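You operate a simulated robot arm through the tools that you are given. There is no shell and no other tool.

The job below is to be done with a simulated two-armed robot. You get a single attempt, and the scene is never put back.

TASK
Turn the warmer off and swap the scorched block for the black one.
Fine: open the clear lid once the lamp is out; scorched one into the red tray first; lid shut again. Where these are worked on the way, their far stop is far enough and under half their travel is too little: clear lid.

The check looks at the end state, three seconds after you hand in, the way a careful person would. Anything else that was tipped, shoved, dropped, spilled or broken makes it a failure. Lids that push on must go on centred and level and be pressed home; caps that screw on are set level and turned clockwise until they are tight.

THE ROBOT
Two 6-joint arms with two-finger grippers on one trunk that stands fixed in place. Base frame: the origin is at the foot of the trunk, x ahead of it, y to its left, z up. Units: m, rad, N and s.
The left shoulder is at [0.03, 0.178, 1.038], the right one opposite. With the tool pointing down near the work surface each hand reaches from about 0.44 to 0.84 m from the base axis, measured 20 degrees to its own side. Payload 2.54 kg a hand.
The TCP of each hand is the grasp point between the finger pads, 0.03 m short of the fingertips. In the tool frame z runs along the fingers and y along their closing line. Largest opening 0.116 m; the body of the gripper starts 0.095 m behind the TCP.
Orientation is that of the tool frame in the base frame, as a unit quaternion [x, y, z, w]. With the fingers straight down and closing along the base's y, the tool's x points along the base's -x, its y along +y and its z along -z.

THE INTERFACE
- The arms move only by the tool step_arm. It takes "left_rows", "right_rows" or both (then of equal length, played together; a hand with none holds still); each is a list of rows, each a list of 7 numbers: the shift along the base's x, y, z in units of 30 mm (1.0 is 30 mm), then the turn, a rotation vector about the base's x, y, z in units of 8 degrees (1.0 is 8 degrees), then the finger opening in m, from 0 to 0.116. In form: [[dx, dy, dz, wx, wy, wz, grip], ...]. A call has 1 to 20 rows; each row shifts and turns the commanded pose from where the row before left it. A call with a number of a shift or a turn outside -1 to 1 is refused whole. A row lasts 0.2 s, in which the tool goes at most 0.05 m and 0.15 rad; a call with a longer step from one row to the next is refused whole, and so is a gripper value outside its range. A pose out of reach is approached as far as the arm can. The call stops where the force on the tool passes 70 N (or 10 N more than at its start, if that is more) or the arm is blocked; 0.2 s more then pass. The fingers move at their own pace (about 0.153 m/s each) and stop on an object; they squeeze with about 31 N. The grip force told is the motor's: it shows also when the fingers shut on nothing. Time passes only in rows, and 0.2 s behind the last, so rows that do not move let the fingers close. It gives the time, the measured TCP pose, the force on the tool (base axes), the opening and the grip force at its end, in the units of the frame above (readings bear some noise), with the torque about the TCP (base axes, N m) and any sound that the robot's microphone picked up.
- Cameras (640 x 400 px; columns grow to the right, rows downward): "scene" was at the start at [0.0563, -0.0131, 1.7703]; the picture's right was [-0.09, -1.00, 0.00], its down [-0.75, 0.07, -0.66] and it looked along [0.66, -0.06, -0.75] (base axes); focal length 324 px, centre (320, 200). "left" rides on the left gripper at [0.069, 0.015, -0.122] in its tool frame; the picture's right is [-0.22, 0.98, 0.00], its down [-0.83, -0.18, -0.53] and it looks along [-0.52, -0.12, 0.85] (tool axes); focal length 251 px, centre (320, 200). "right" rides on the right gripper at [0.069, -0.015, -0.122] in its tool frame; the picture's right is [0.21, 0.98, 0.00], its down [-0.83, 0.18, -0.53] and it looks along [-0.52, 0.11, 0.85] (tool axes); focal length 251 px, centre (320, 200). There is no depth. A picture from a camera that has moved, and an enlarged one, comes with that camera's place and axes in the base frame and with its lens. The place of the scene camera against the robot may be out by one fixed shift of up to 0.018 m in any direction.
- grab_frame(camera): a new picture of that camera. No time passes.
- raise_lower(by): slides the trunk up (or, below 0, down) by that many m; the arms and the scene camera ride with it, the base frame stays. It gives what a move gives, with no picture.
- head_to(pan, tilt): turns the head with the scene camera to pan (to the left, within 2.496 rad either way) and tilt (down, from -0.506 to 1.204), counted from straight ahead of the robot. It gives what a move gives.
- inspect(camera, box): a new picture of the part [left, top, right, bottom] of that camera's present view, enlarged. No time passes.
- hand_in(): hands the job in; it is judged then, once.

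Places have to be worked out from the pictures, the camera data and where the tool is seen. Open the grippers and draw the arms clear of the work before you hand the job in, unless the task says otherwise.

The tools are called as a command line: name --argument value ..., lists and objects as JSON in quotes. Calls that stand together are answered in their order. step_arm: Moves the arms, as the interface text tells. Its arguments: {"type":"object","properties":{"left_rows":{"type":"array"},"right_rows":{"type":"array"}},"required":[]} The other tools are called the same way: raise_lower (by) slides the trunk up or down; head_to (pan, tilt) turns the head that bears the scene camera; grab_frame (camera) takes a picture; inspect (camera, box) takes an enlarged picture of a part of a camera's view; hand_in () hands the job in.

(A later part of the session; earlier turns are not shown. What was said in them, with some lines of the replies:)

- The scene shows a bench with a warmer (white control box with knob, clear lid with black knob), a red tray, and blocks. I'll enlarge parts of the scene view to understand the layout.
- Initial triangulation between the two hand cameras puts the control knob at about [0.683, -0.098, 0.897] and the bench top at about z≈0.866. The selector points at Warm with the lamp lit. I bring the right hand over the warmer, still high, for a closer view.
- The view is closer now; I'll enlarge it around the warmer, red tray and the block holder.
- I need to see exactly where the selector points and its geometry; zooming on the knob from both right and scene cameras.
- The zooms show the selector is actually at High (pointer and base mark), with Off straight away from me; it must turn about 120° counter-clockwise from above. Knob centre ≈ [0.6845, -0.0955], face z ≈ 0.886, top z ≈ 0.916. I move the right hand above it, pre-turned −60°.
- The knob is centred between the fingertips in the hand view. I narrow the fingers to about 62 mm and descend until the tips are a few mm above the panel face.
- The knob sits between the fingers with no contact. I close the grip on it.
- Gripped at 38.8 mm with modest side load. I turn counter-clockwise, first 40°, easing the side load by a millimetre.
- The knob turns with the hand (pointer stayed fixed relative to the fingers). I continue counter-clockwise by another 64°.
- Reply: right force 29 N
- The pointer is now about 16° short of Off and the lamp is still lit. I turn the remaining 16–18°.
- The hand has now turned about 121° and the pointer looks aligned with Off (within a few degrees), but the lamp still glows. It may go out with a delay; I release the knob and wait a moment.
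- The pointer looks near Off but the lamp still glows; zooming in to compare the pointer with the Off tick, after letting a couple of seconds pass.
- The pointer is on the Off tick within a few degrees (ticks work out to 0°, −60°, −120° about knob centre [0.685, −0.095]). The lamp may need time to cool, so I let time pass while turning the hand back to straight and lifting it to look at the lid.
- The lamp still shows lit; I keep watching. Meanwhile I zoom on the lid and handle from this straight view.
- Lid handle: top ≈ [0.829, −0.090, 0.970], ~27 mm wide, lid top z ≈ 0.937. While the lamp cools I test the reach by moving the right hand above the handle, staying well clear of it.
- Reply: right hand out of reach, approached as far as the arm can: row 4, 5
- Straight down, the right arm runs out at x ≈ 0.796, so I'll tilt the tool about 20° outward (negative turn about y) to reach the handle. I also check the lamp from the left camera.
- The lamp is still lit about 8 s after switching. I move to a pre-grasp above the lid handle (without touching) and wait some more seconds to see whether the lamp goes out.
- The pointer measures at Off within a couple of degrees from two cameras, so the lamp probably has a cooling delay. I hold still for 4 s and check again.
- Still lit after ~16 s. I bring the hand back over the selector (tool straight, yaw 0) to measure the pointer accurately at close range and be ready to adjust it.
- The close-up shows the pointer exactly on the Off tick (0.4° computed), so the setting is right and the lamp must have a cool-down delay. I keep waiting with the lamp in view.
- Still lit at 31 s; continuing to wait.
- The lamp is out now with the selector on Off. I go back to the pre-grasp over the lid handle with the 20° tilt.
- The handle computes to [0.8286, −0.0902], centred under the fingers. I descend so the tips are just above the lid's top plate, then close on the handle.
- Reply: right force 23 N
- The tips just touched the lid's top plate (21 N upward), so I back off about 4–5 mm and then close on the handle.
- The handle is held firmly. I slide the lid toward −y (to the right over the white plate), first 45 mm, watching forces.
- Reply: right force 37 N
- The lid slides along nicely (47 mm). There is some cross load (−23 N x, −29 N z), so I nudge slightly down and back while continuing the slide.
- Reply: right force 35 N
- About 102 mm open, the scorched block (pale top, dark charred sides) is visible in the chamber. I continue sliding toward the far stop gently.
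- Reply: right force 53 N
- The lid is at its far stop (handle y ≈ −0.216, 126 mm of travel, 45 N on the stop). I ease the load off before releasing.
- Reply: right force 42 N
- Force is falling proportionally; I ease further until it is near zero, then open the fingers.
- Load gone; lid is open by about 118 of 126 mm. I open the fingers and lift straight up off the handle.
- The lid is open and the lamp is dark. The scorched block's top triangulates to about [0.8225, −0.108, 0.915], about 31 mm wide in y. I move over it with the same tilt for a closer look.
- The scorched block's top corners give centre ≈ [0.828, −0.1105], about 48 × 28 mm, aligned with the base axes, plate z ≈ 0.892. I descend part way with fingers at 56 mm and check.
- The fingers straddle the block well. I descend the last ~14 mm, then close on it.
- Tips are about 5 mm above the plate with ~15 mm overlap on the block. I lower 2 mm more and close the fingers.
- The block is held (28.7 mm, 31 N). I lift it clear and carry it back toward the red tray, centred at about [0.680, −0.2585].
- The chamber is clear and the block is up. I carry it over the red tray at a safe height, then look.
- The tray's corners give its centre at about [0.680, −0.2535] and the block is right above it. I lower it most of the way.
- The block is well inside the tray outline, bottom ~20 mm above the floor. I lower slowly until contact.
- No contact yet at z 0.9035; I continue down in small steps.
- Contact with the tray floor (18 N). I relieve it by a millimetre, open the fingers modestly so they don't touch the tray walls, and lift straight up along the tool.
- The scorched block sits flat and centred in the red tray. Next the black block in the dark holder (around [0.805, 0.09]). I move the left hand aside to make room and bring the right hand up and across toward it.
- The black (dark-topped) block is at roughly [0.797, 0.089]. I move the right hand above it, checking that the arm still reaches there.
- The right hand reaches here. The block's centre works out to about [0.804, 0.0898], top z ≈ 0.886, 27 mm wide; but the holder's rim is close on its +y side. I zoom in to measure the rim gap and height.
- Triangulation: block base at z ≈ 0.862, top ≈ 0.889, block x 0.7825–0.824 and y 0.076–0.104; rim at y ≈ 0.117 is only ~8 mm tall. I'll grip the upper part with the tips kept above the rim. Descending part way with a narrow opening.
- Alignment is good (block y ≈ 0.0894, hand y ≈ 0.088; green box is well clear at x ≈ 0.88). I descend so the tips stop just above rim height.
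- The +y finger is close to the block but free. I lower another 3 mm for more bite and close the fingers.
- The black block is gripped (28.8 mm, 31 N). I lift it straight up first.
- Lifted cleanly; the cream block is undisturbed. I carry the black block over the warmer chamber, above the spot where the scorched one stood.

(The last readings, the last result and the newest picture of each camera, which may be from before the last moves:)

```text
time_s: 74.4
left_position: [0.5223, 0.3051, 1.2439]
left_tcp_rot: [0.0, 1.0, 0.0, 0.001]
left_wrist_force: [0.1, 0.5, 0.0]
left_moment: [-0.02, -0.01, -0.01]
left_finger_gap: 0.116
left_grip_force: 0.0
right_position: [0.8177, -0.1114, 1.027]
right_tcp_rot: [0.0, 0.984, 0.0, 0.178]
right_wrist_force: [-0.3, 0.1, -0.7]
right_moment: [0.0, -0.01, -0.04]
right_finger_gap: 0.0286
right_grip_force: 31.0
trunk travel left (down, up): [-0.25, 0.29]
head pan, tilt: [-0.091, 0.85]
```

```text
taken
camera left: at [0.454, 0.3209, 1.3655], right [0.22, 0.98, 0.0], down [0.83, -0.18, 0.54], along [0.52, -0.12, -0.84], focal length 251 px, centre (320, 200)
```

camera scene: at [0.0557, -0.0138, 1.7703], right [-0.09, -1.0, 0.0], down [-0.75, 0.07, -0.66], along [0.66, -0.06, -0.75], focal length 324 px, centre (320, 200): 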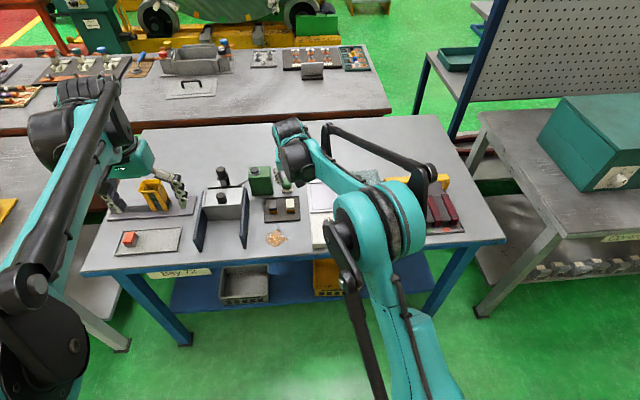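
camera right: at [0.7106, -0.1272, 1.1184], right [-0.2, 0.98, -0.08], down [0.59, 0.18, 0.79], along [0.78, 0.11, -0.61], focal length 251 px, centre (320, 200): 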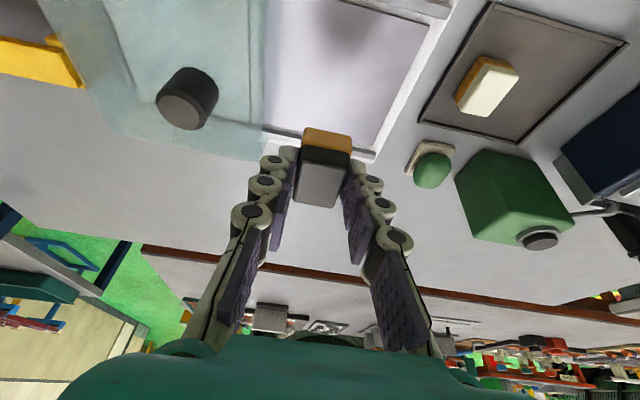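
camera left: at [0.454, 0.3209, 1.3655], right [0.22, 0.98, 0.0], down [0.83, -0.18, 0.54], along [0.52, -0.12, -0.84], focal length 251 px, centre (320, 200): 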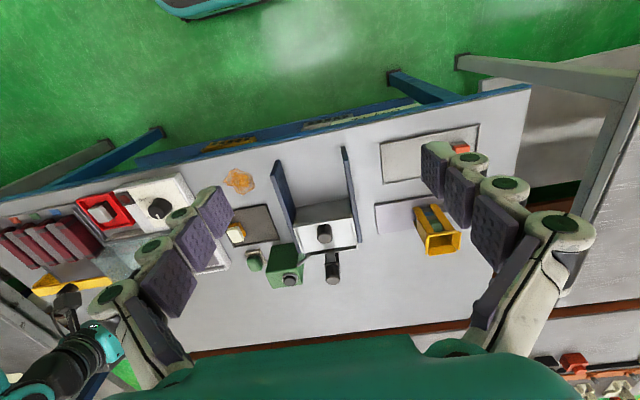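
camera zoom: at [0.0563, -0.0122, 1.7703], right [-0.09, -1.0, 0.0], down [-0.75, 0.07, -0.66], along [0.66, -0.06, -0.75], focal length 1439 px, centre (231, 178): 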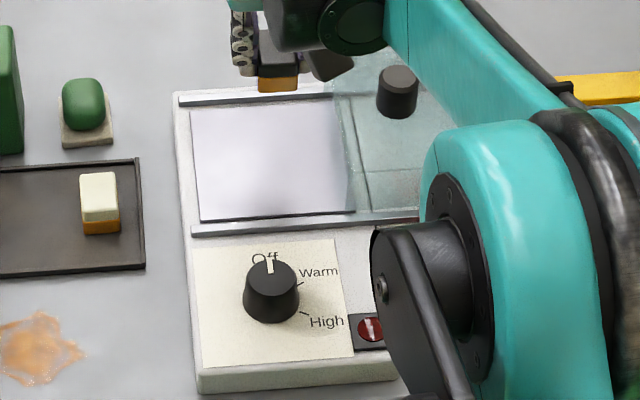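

The black block is above the hot-plate spot. I lower it to about 10 mm above the plate and check.

step_arm --right_rows '[[0.05, 0.02, -0.5, 0, 0, 0, 0.015], [0, 0, -0.8, 0, 0, 0, 0.015], [0, 0, -0.8, 0, 0, 0, 0.015], [0, 0, -0.6, 0, 0, 0, 0.015], [0, 0, 0, 0, 0, 0, 0.015]]'

grab_frame --camera "right"

inspect --camera "scene" --box '[290, 160, 390, 230]'

```text
time_s: 75.6
left_position: [0.5233, 0.3045, 1.2425]
left_tcp_rot: [0.0, 1.0, -0.001, 0.001]
left_wrist_force: [0.7, -0.1, 0.7]
left_moment: [-0.01, -0.04, 0.02]
left_finger_gap: 0.1159
left_grip_force: 0.0
right_position: [0.8207, -0.1124, 0.9466]
right_tcp_rot: [0.0, 0.984, 0.0, 0.177]
right_wrist_force: [-0.1, -0.4, -0.5]
right_moment: [-0.01, 0.0, -0.01]
right_finger_gap: 0.0288
right_grip_force: 30.9
trunk travel left (down, up): [-0.25, 0.29]
head pan, tilt: [-0.091, 0.85]
```

```text
taken
camera right: at [0.7142, -0.1273, 1.0373], right [-0.2, 0.98, -0.07], down [0.59, 0.18, 0.79], along [0.78, 0.11, -0.61], focal length 251 px, centre (320, 200)
```

right: 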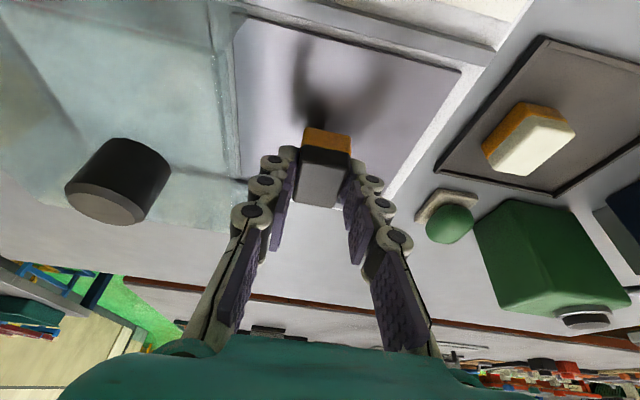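

```text
5.71 times, centred on (340, 195) of scene
camera zoom: at [0.0562, -0.013, 1.7703], right [-0.09, -1.0, 0.0], down [-0.75, 0.07, -0.66], along [0.66, -0.06, -0.75], focal length 1850 px, centre (206, 229)
```

zoom: 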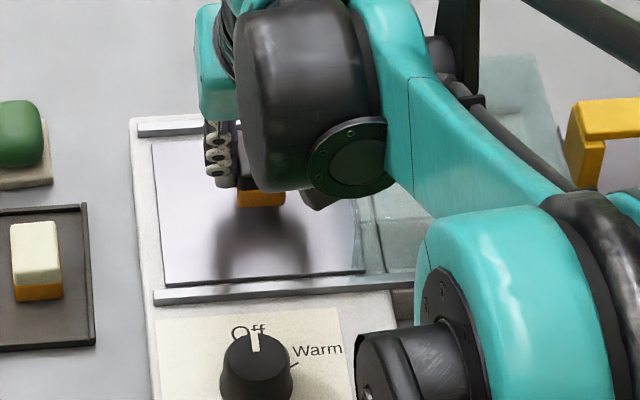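

Position looks right; I lower slowly to contact with the plate.

step_arm --right_rows '[[-0.04, 0.04, -0.2, 0, 0, 0, 0.015], [0, 0, -0.12, 0, 0, 0, 0.015], [0, 0, -0.06, 0, 0, 0, 0.015], [0, 0, 0, 0, 0, 0, 0.015]]'

```text
time_s: 76.6
left_position: [0.522, 0.3049, 1.2433]
left_tcp_rot: [-0.001, 1.0, 0.0, 0.001]
left_wrist_force: [-0.5, 0.1, -0.4]
left_moment: [-0.01, 0.01, -0.04]
left_finger_gap: 0.116
left_grip_force: 0.1
right_position: [0.8192, -0.1106, 0.9335]
right_tcp_rot: [0.0, 0.984, 0.0, 0.177]
right_wrist_force: [0.2, 0.1, -1.7]
right_moment: [-0.01, 0.02, 0.0]
right_finger_gap: 0.0289
right_grip_force: 30.7
trunk travel left (down, up): [-0.25, 0.29]
head pan, tilt: [-0.091, 0.85]
```

No contact yet at 0.9335; continuing in 1–2 mm steps.

step_arm --right_rows '[[0, 0, -0.05, 0, 0, 0, 0.015], [0, 0, -0.05, 0, 0, 0, 0.015], [0, 0, 0, 0, 0, 0, 0.015]]'

```text
time_s: 77.4
left_position: [0.5222, 0.3043, 1.2431]
left_tcp_rot: [0.0, 1.0, 0.0, 0.0]
left_wrist_force: [-0.7, -0.4, 0.7]
left_moment: [0.0, -0.03, 0.01]
left_finger_gap: 0.1159
left_grip_force: 0.0
right_position: [0.8199, -0.11, 0.9322]
right_tcp_rot: [-0.001, 0.984, 0.0, 0.178]
right_wrist_force: [2.5, -1.9, 9.8]
right_moment: [-0.08, -0.05, 0.02]
right_finger_gap: 0.0289
right_grip_force: 31.2
trunk travel left (down, up): [-0.25, 0.29]
head pan, tilt: [-0.091, 0.85]
```

Contact (10 N). I open the fingers and lift straight up.

step_arm --right_rows '[[0, 0, 0.02, 0, 0, 0, 0.015], [0, 0, 0, 0, 0, 0, 0.046], [0, 0, 0, 0, 0, 0, 0.046], [0, 0, 0.2, 0, 0, 0, 0.046], [0, 0, 0.5, 0, 0, 0, 0.046], [0, 0, 0.8, 0, 0, 0, 0.046], [0, 0, 0.8, 0, 0, 0, 0.046], [0, 0, 0.8, 0, 0, 0, 0.046], [0, 0, 0.6, 0, 0, 0, 0.046]]'

grab_frame --camera "right"

inspect --camera "scene" --box '[290, 160, 400, 240]'

```text
time_s: 79.4
left_position: [0.5227, 0.3045, 1.2436]
left_tcp_rot: [0.0, 1.0, 0.0, 0.001]
left_wrist_force: [0.1, -0.1, -0.5]
left_moment: [-0.01, -0.01, -0.04]
left_finger_gap: 0.1161
left_grip_force: 0.1
right_position: [0.8179, -0.1102, 1.042]
right_tcp_rot: [-0.001, 0.984, 0.001, 0.178]
right_wrist_force: [-0.2, 0.8, -0.2]
right_moment: [0.02, 0.0, 0.02]
right_finger_gap: 0.0462
right_grip_force: 0.0
trunk travel left (down, up): [-0.25, 0.29]
head pan, tilt: [-0.091, 0.85]
```

```text
taken
camera right: at [0.7102, -0.1257, 1.1342], right [-0.2, 0.98, -0.07], down [0.59, 0.18, 0.79], along [0.78, 0.11, -0.61], focal length 251 px, centre (320, 200)
```

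right: 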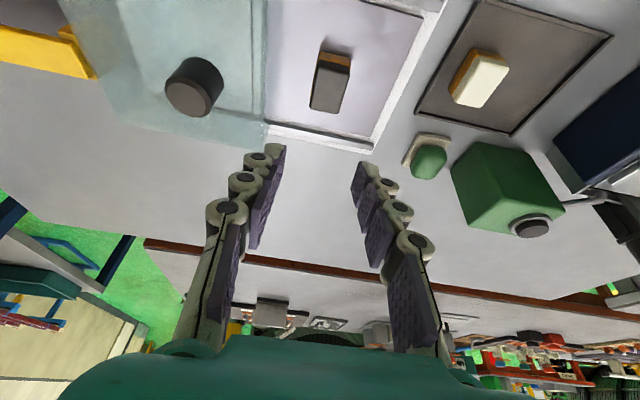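

```text
5.00 times, centred on (345, 200) of scene
camera zoom: at [0.056, -0.0129, 1.7703], right [-0.09, -1.0, 0.0], down [-0.75, 0.07, -0.66], along [0.66, -0.06, -0.75], focal length 1618 px, centre (195, 200)
```

zoom: 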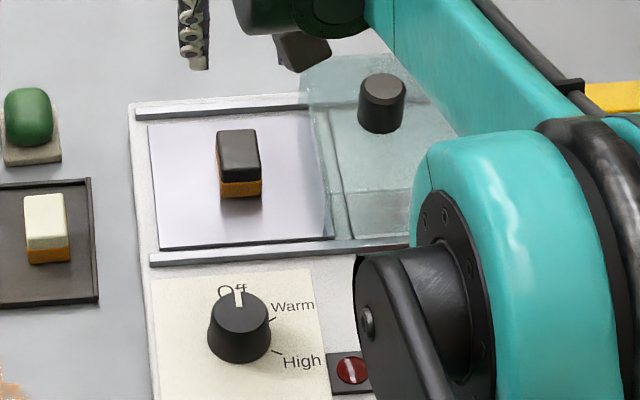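

The black block stands flat on the plate. Now the lid: I move the hand over the handle at about [0.829, −0.2085].

step_arm --right_rows '[[0.047, -0.82, 0, 0, 0, 0, 0.06], [0.047, -0.82, 0, 0, 0, 0, 0.06], [0.047, -0.82, 0, 0, 0, 0, 0.06], [0.047, -0.82, 0, 0, 0, 0, 0.06], [0, 0, -0.6, 0, 0, 0, 0.06], [0, 0, 0, 0, 0, 0, 0.06]]'

grab_frame --camera "right"

```text
time_s: 80.8
left_position: [0.5233, 0.3041, 1.2441]
left_tcp_rot: [0.001, 1.0, 0.0, 0.0]
left_wrist_force: [-0.4, 0.1, -0.3]
left_moment: [0.02, 0.0, 0.01]
left_finger_gap: 0.1158
left_grip_force: 0.1
right_position: [0.8244, -0.2084, 1.0258]
right_tcp_rot: [0.0, 0.984, 0.0, 0.177]
right_wrist_force: [-0.1, -0.1, -0.3]
right_moment: [-0.01, -0.06, 0.0]
right_finger_gap: 0.0599
right_grip_force: 0.1
trunk travel left (down, up): [-0.25, 0.29]
head pan, tilt: [-0.091, 0.85]
```

```text
taken
camera right: at [0.7162, -0.2241, 1.1177], right [-0.2, 0.98, -0.07], down [0.59, 0.18, 0.79], along [0.78, 0.11, -0.61], focal length 251 px, centre (320, 200)
```

right: 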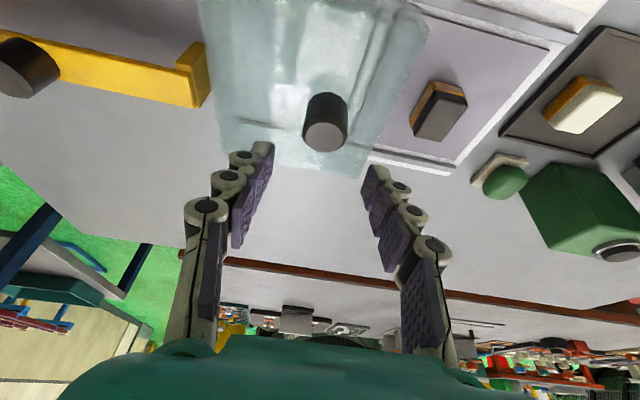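

The handle is centred below the fingers ([0.828, −0.2095]). I descend to the previous grip height and close.

step_arm --right_rows '[[-0.02, -0.02, -0.5, 0, 0, 0, 0.06], [0, 0, -0.5, 0, 0, 0, 0.06], [0, 0, -0.48, 0, 0, 0, 0.06], [0, 0, 0, 0, 0, 0, 0.045], [0, 0, 0, 0, 0, 0, 0.02], [0, 0, 0, 0, 0, 0, 0.02], [0, 0, 0, 0, 0, 0, 0.02]]'

grab_frame --camera "right"

```text
time_s: 82.4
left_position: [0.5225, 0.3038, 1.2435]
left_tcp_rot: [0.0, 1.0, 0.0, 0.001]
left_wrist_force: [0.9, 0.8, -0.4]
left_moment: [0.01, 0.03, 0.02]
left_finger_gap: 0.116
left_grip_force: 0.1
right_position: [0.8249, -0.2088, 0.9798]
right_tcp_rot: [0.0, 0.984, 0.0, 0.177]
right_wrist_force: [0.1, -0.8, 0.0]
right_moment: [-0.02, -0.27, 0.0]
right_finger_gap: 0.0312
right_grip_force: 45.0
trunk travel left (down, up): [-0.25, 0.29]
head pan, tilt: [-0.091, 0.85]
```

```text
taken
camera right: at [0.7172, -0.2236, 1.0715], right [-0.2, 0.98, -0.07], down [0.59, 0.18, 0.79], along [0.78, 0.11, -0.61], focal length 251 px, centre (320, 200)
```

right: 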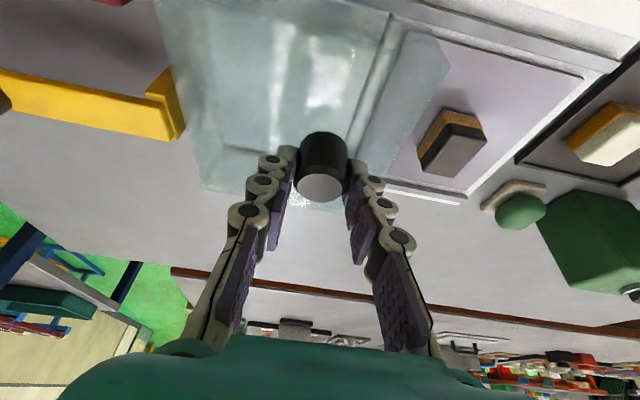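

Handle gripped. I slide the lid back toward +y in moderate steps, checking half way for clearance over the block.

step_arm --right_rows '[[0, 0.2, 0, 0, 0, 0, 0.02], [0, 0.4, 0, 0, 0, 0, 0.02], [0, 0.4, 0, 0, 0, 0, 0.02], [0, 0.4, 0, 0, 0, 0, 0.02]]'

grab_frame --camera "right"

```text
time_s: 83.4
left_position: [0.5227, 0.3053, 1.243]
left_tcp_rot: [0.0, 1.0, -0.001, 0.001]
left_wrist_force: [0.2, -1.1, 0.1]
left_moment: [0.02, -0.01, -0.05]
left_finger_gap: 0.1159
left_grip_force: 0.1
right_position: [0.824, -0.1653, 0.9809]
right_tcp_rot: [0.001, 0.984, 0.0, 0.178]
right_wrist_force: [6.7, 1.6, 11.1]
right_moment: [-0.01, 0.69, -0.04]
right_finger_gap: 0.031
right_grip_force: 45.1
trunk travel left (down, up): [-0.25, 0.29]
head pan, tilt: [-0.091, 0.85]
```

```text
taken
camera right: at [0.7171, -0.1813, 1.0714], right [-0.2, 0.98, -0.08], down [0.59, 0.18, 0.79], along [0.78, 0.11, -0.61], focal length 251 px, centre (320, 200)
```

right: 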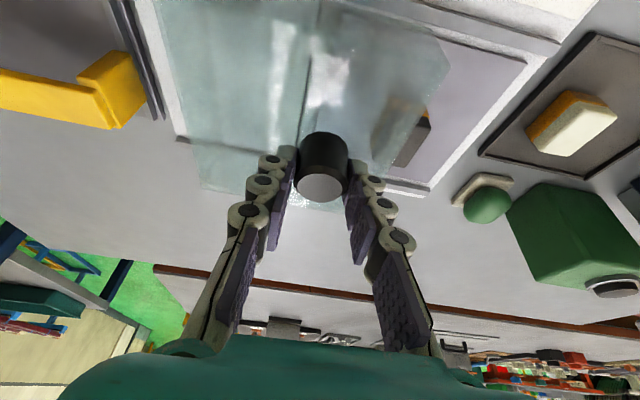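

The lid passes over the block freely (low forces). I continue to the closed position.

step_arm --right_rows '[[0, 0.4, 0, 0, 0, 0, 0.02], [0, 0.4, 0, 0, 0, 0, 0.02], [0, 0.4, 0, 0, 0, 0, 0.02], [0, 0.4, 0, 0, 0, 0, 0.02], [0, 0.4, 0, 0, 0, 0, 0.02]]'

grab_frame --camera "right"

```text
time_s: 84.6
left_position: [0.5218, 0.3057, 1.2437]
left_tcp_rot: [0.0, 1.0, -0.001, 0.001]
left_wrist_force: [0.9, -0.3, -0.8]
left_moment: [-0.04, 0.01, 0.0]
left_finger_gap: 0.1158
left_grip_force: 0.0
right_position: [0.8245, -0.105, 0.9803]
right_tcp_rot: [0.001, 0.984, -0.001, 0.179]
right_wrist_force: [19.2, -0.6, 27.6]
right_moment: [0.0, -0.17, 0.07]
right_finger_gap: 0.031
right_grip_force: 44.7
trunk travel left (down, up): [-0.25, 0.29]
head pan, tilt: [-0.091, 0.85]
```

```text
taken
camera right: at [0.7166, -0.1207, 1.0709], right [-0.2, 0.98, -0.08], down [0.58, 0.18, 0.79], along [0.79, 0.11, -0.61], focal length 251 px, centre (320, 200)
```

right: 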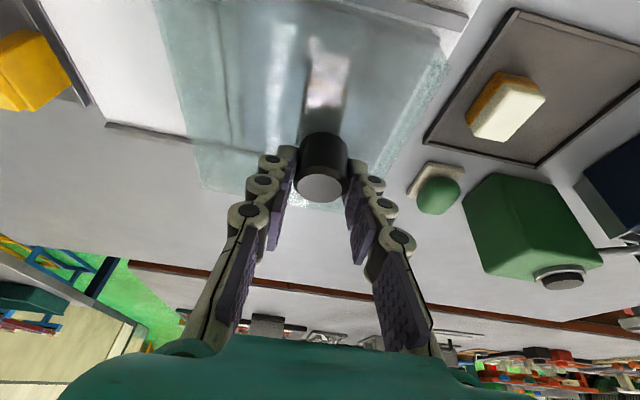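

At y = −0.105, about 15 mm to go. I finish the slide gently until the closing stop is felt.

step_arm --right_rows '[[0.02, 0.25, 0.03, 0, 0, 0, 0.02], [0, 0.2, 0, 0, 0, 0, 0.02], [0, 0.15, 0, 0, 0, 0, 0.02], [0, 0, 0, 0, 0, 0, 0.02]]'

grab_frame --camera "right"

```text
time_s: 85.6
left_position: [0.5232, 0.3036, 1.2444]
left_tcp_rot: [0.001, 1.0, 0.0, 0.0]
left_wrist_force: [-0.6, 0.3, 0.2]
left_moment: [-0.01, 0.01, 0.02]
left_finger_gap: 0.1162
left_grip_force: 0.1
right_position: [0.8251, -0.0888, 0.9804]
right_tcp_rot: [0.001, 0.984, 0.0, 0.176]
right_wrist_force: [3.9, -5.9, -4.9]
right_moment: [-0.31, -0.63, -0.08]
right_finger_gap: 0.031
right_grip_force: 45.1
trunk travel left (down, up): [-0.25, 0.29]
head pan, tilt: [-0.091, 0.85]
```

```text
taken
camera right: at [0.7172, -0.1054, 1.0716], right [-0.2, 0.98, -0.07], down [0.59, 0.18, 0.79], along [0.78, 0.11, -0.61], focal length 251 px, centre (320, 200)
```

right: 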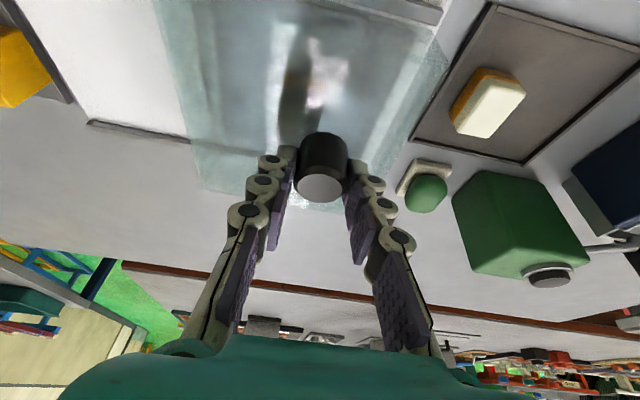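

At y = −0.0888 with a slight opposing force, matching the original closed place. I press a little further to confirm the stop.

step_arm --right_rows '[[0, 0.15, 0, 0, 0, 0, 0.02], [0, 0.15, 0, 0, 0, 0, 0.02], [0, 0, 0, 0, 0, 0, 0.02]]'

```text
time_s: 86.4
left_position: [0.5229, 0.3, 1.2445]
left_tcp_rot: [0.0, 1.0, 0.003, 0.0]
left_wrist_force: [0.4, 0.3, -0.7]
left_moment: [-0.01, -0.04, 0.01]
left_finger_gap: 0.1159
left_grip_force: 0.1
right_position: [0.8243, -0.0905, 0.9797]
right_tcp_rot: [0.004, 0.985, -0.004, 0.174]
right_wrist_force: [-23.2, -46.6, -27.1]
right_moment: [-1.12, 0.31, -0.28]
right_finger_gap: 0.0311
right_grip_force: 45.2
trunk travel left (down, up): [-0.25, 0.29]
head pan, tilt: [-0.091, 0.85]
```

The stop is confirmed (47 N, no further motion): the lid is fully closed. I ease the push off, release the handle, and rise.

step_arm --right_rows '[[0.02, -0.15, 0.02, 0, 0, 0, 0.02], [0, -0.12, 0, 0, 0, 0, 0.02], [0, 0, 0, 0, 0, 0, 0.02]]'

```text
time_s: 87.2
left_position: [0.5223, 0.3013, 1.2432]
left_tcp_rot: [0.0, 1.0, 0.002, 0.001]
left_wrist_force: [-0.2, -0.3, -0.5]
left_moment: [0.03, -0.04, 0.03]
left_finger_gap: 0.1162
left_grip_force: 0.1
right_position: [0.8241, -0.0905, 0.9811]
right_tcp_rot: [0.001, 0.985, 0.0, 0.174]
right_wrist_force: [-25.7, -26.1, -27.2]
right_moment: [-0.6, 0.73, -0.09]
right_finger_gap: 0.031
right_grip_force: 44.6
trunk travel left (down, up): [-0.25, 0.29]
head pan, tilt: [-0.091, 0.85]
```

Still 26 N of push and some cross load; easing a bit more before releasing.

step_arm --right_rows '[[-0.05, -0.1, -0.04, 0, 0, 0, 0.02], [0, 0, 0, 0, 0, 0, 0.02]]'

```text
time_s: 87.8
left_position: [0.5226, 0.303, 1.2427]
left_tcp_rot: [0.0, 1.0, 0.0, 0.001]
left_wrist_force: [0.1, 0.2, 0.1]
left_moment: [0.0, 0.0, 0.0]
left_finger_gap: 0.116
left_grip_force: 0.1
right_position: [0.826, -0.0899, 0.981]
right_tcp_rot: [-0.001, 0.984, 0.001, 0.177]
right_wrist_force: [-3.7, -13.3, -6.0]
right_moment: [-0.26, 1.42, 0.04]
right_finger_gap: 0.0311
right_grip_force: 44.4
trunk travel left (down, up): [-0.25, 0.29]
head pan, tilt: [-0.091, 0.85]
```

Only a light residual push remains. I open the fingers evenly and lift clear.

step_arm --right_rows '[[0, 0, 0, 0, 0, 0, 0.06], [0, 0, 0, 0, 0, 0, 0.06], [0, 0, 0.3, 0, 0, 0, 0.06], [0, 0, 0.7, 0, 0, 0, 0.06], [0, 0, 0.8, 0, 0, 0, 0.06], [0, 0, 0.8, 0, 0, 0, 0.06], [0, 0, 0.5, 0, 0, 0, 0.06]]'

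grab_frame --camera "right"

inspect --camera "scene" --box '[270, 160, 400, 250]'

```text
time_s: 89.4
left_position: [0.5226, 0.3041, 1.242]
left_tcp_rot: [0.001, 1.0, -0.001, 0.001]
left_wrist_force: [-0.1, 0.2, -0.4]
left_moment: [0.01, 0.04, -0.01]
left_finger_gap: 0.1158
left_grip_force: 0.0
right_position: [0.8232, -0.0912, 1.0733]
right_tcp_rot: [0.0, 0.984, 0.0, 0.176]
right_wrist_force: [-0.8, -1.1, -0.3]
right_moment: [0.0, 0.03, 0.03]
right_finger_gap: 0.0598
right_grip_force: 0.1
trunk travel left (down, up): [-0.25, 0.29]
head pan, tilt: [-0.091, 0.85]
```

```text
taken
camera right: at [0.7168, -0.1067, 1.164], right [-0.2, 0.98, -0.07], down [0.59, 0.18, 0.79], along [0.78, 0.11, -0.61], focal length 251 px, centre (320, 200)
```

right: 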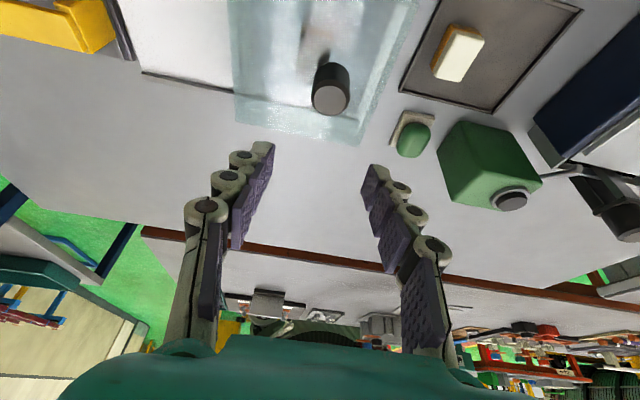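

```text
4.44 times, centred on (335, 205) of scene
camera zoom: at [0.0563, -0.013, 1.7703], right [-0.09, -1.0, 0.0], down [-0.75, 0.07, -0.66], along [0.66, -0.06, -0.75], focal length 1439 px, centre (253, 178)
```

zoom: 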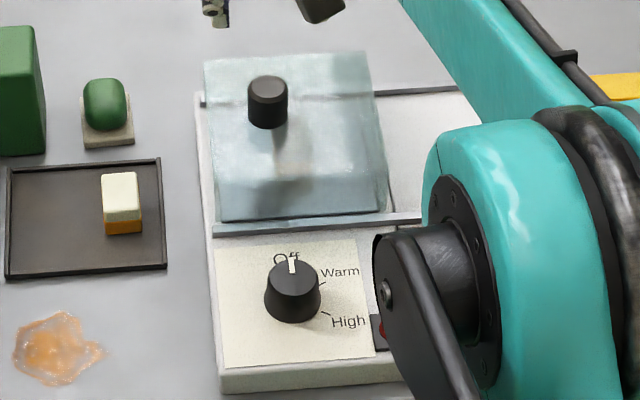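

The lid is shut, selector on Off. I retract the right arm up and back to near its starting pose, clear of the work.

step_arm --right_rows '[[0, 0, 0.9, 0, 0, 0, 0.08], [-0.3, -0.1, 0.9, 0, 0.2, 0, 0.1], [-0.8, -0.4, 0.5, 0, 0.235, 0, 0.116], [-0.8, -0.4, 0.5, 0, 0.235, 0, 0.116], [-0.8, -0.4, 0.5, 0, 0.235, 0, 0.116], [-0.8, -0.4, 0.5, 0, 0.235, 0, 0.116], [-0.8, -0.5, 0.5, 0, 0.235, 0, 0.116], [-0.8, -0.5, 0.5, 0, 0.235, 0, 0.116], [-0.8, -0.5, 0.5, 0, 0.235, 0, 0.116], [-0.8, -0.5, 0.4, 0, 0.235, 0, 0.116], [-0.8, -0.5, 0.2, 0, 0.235, 0, 0.116], [-0.8, -0.5, 0.2, 0, 0.235, 0, 0.116], [-0.8, -0.5, 0, 0, 0, 0, 0.116], [0, 0, 0, 0, 0, 0, 0.116]]'

grab_frame --camera "scene"

inspect --camera "scene" --box '[240, 150, 400, 260]'

grab_frame --camera "right"

```text
time_s: 92.4
left_position: [0.5237, 0.305, 1.2431]
left_tcp_rot: [-0.001, 1.0, -0.001, 0.0]
left_wrist_force: [0.1, -0.2, 0.2]
left_moment: [0.0, 0.05, -0.03]
left_finger_gap: 0.1161
left_grip_force: 0.1
right_position: [0.551, -0.2474, 1.2589]
right_tcp_rot: [0.0, 1.0, 0.0, -0.001]
right_wrist_force: [-0.1, 0.1, 0.4]
right_moment: [-0.03, 0.03, 0.0]
right_finger_gap: 0.1159
right_grip_force: 0.0
trunk travel left (down, up): [-0.25, 0.29]
head pan, tilt: [-0.091, 0.85]
```

```text
taken
camera scene: at [0.0575, -0.0126, 1.7702], right [-0.09, -1.0, 0.0], down [-0.75, 0.07, -0.66], along [0.66, -0.06, -0.75], focal length 324 px, centre (320, 200)
```

scene: 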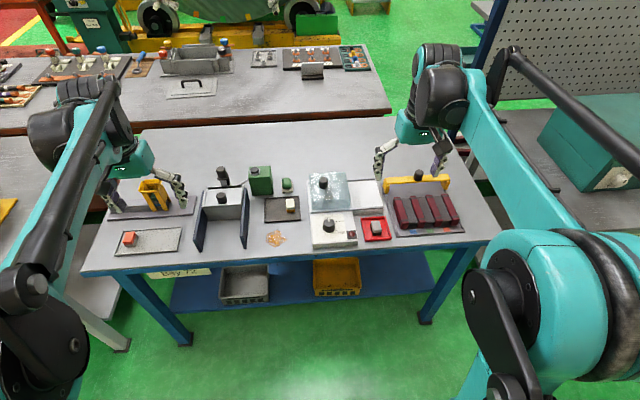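

```text
3.64 times, centred on (320, 205) of scene
camera zoom: at [0.0575, -0.0126, 1.7702], right [-0.09, -1.0, 0.0], down [-0.75, 0.07, -0.66], along [0.66, -0.06, -0.75], focal length 1177 px, centre (320, 182)
```

zoom: 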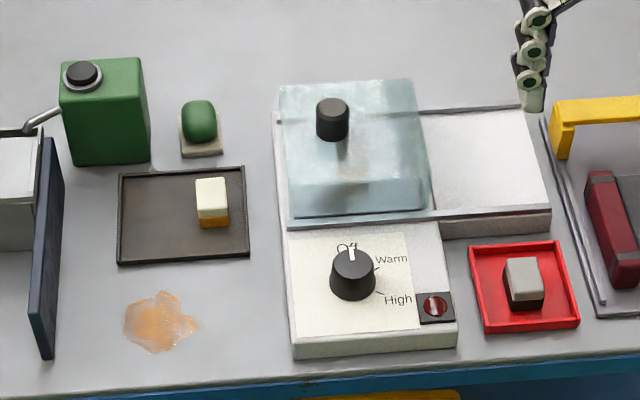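

```text
taken
camera right: at [0.4823, -0.2625, 1.3818], right [-0.21, 0.98, 0.0], down [0.83, 0.18, 0.53], along [0.52, 0.11, -0.85], focal length 251 px, centre (320, 200)
```

right: 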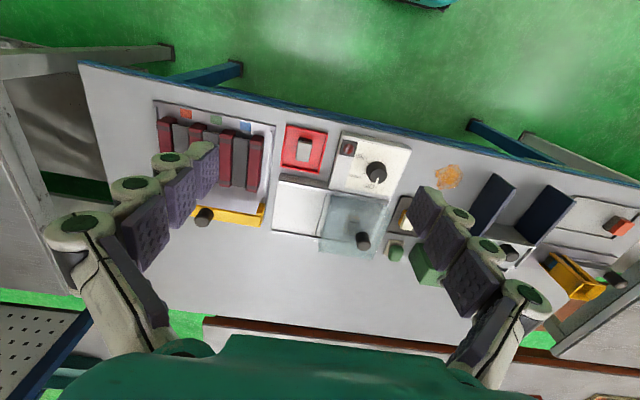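

The final views show the selector on Off, lamp dark, scorched block flat in the red tray and the cream block undisturbed. The black block is under the lid, the lid is back in its original closed position, and both hands are open and clear. I hand the job in.

hand_in

```text
The job is handed in.
```

The job is done and handed in, and the camera views before hand-in showed everything in place:

- **Warmer:** the selector was on High at the start. I turned it to Off, and the lamp went out about 25 seconds later.
- **Lid:** I opened it only once the lamp was out. It slid to its far stop, 126 mm of travel, then settled back about 8 mm when I let go. I later pushed it shut against the closing stop, to the same place it started from.
- **Scorched block:** I moved this first, and it lies flat near the middle of the red tray.
- **Black block:** it is on the hot plate where the scorched one was, under the closed lid.

I saw nothing else tipped or moved, including the cream block beside the black one. Both hands are open and clear of the bench. I have not seen the result of the check.
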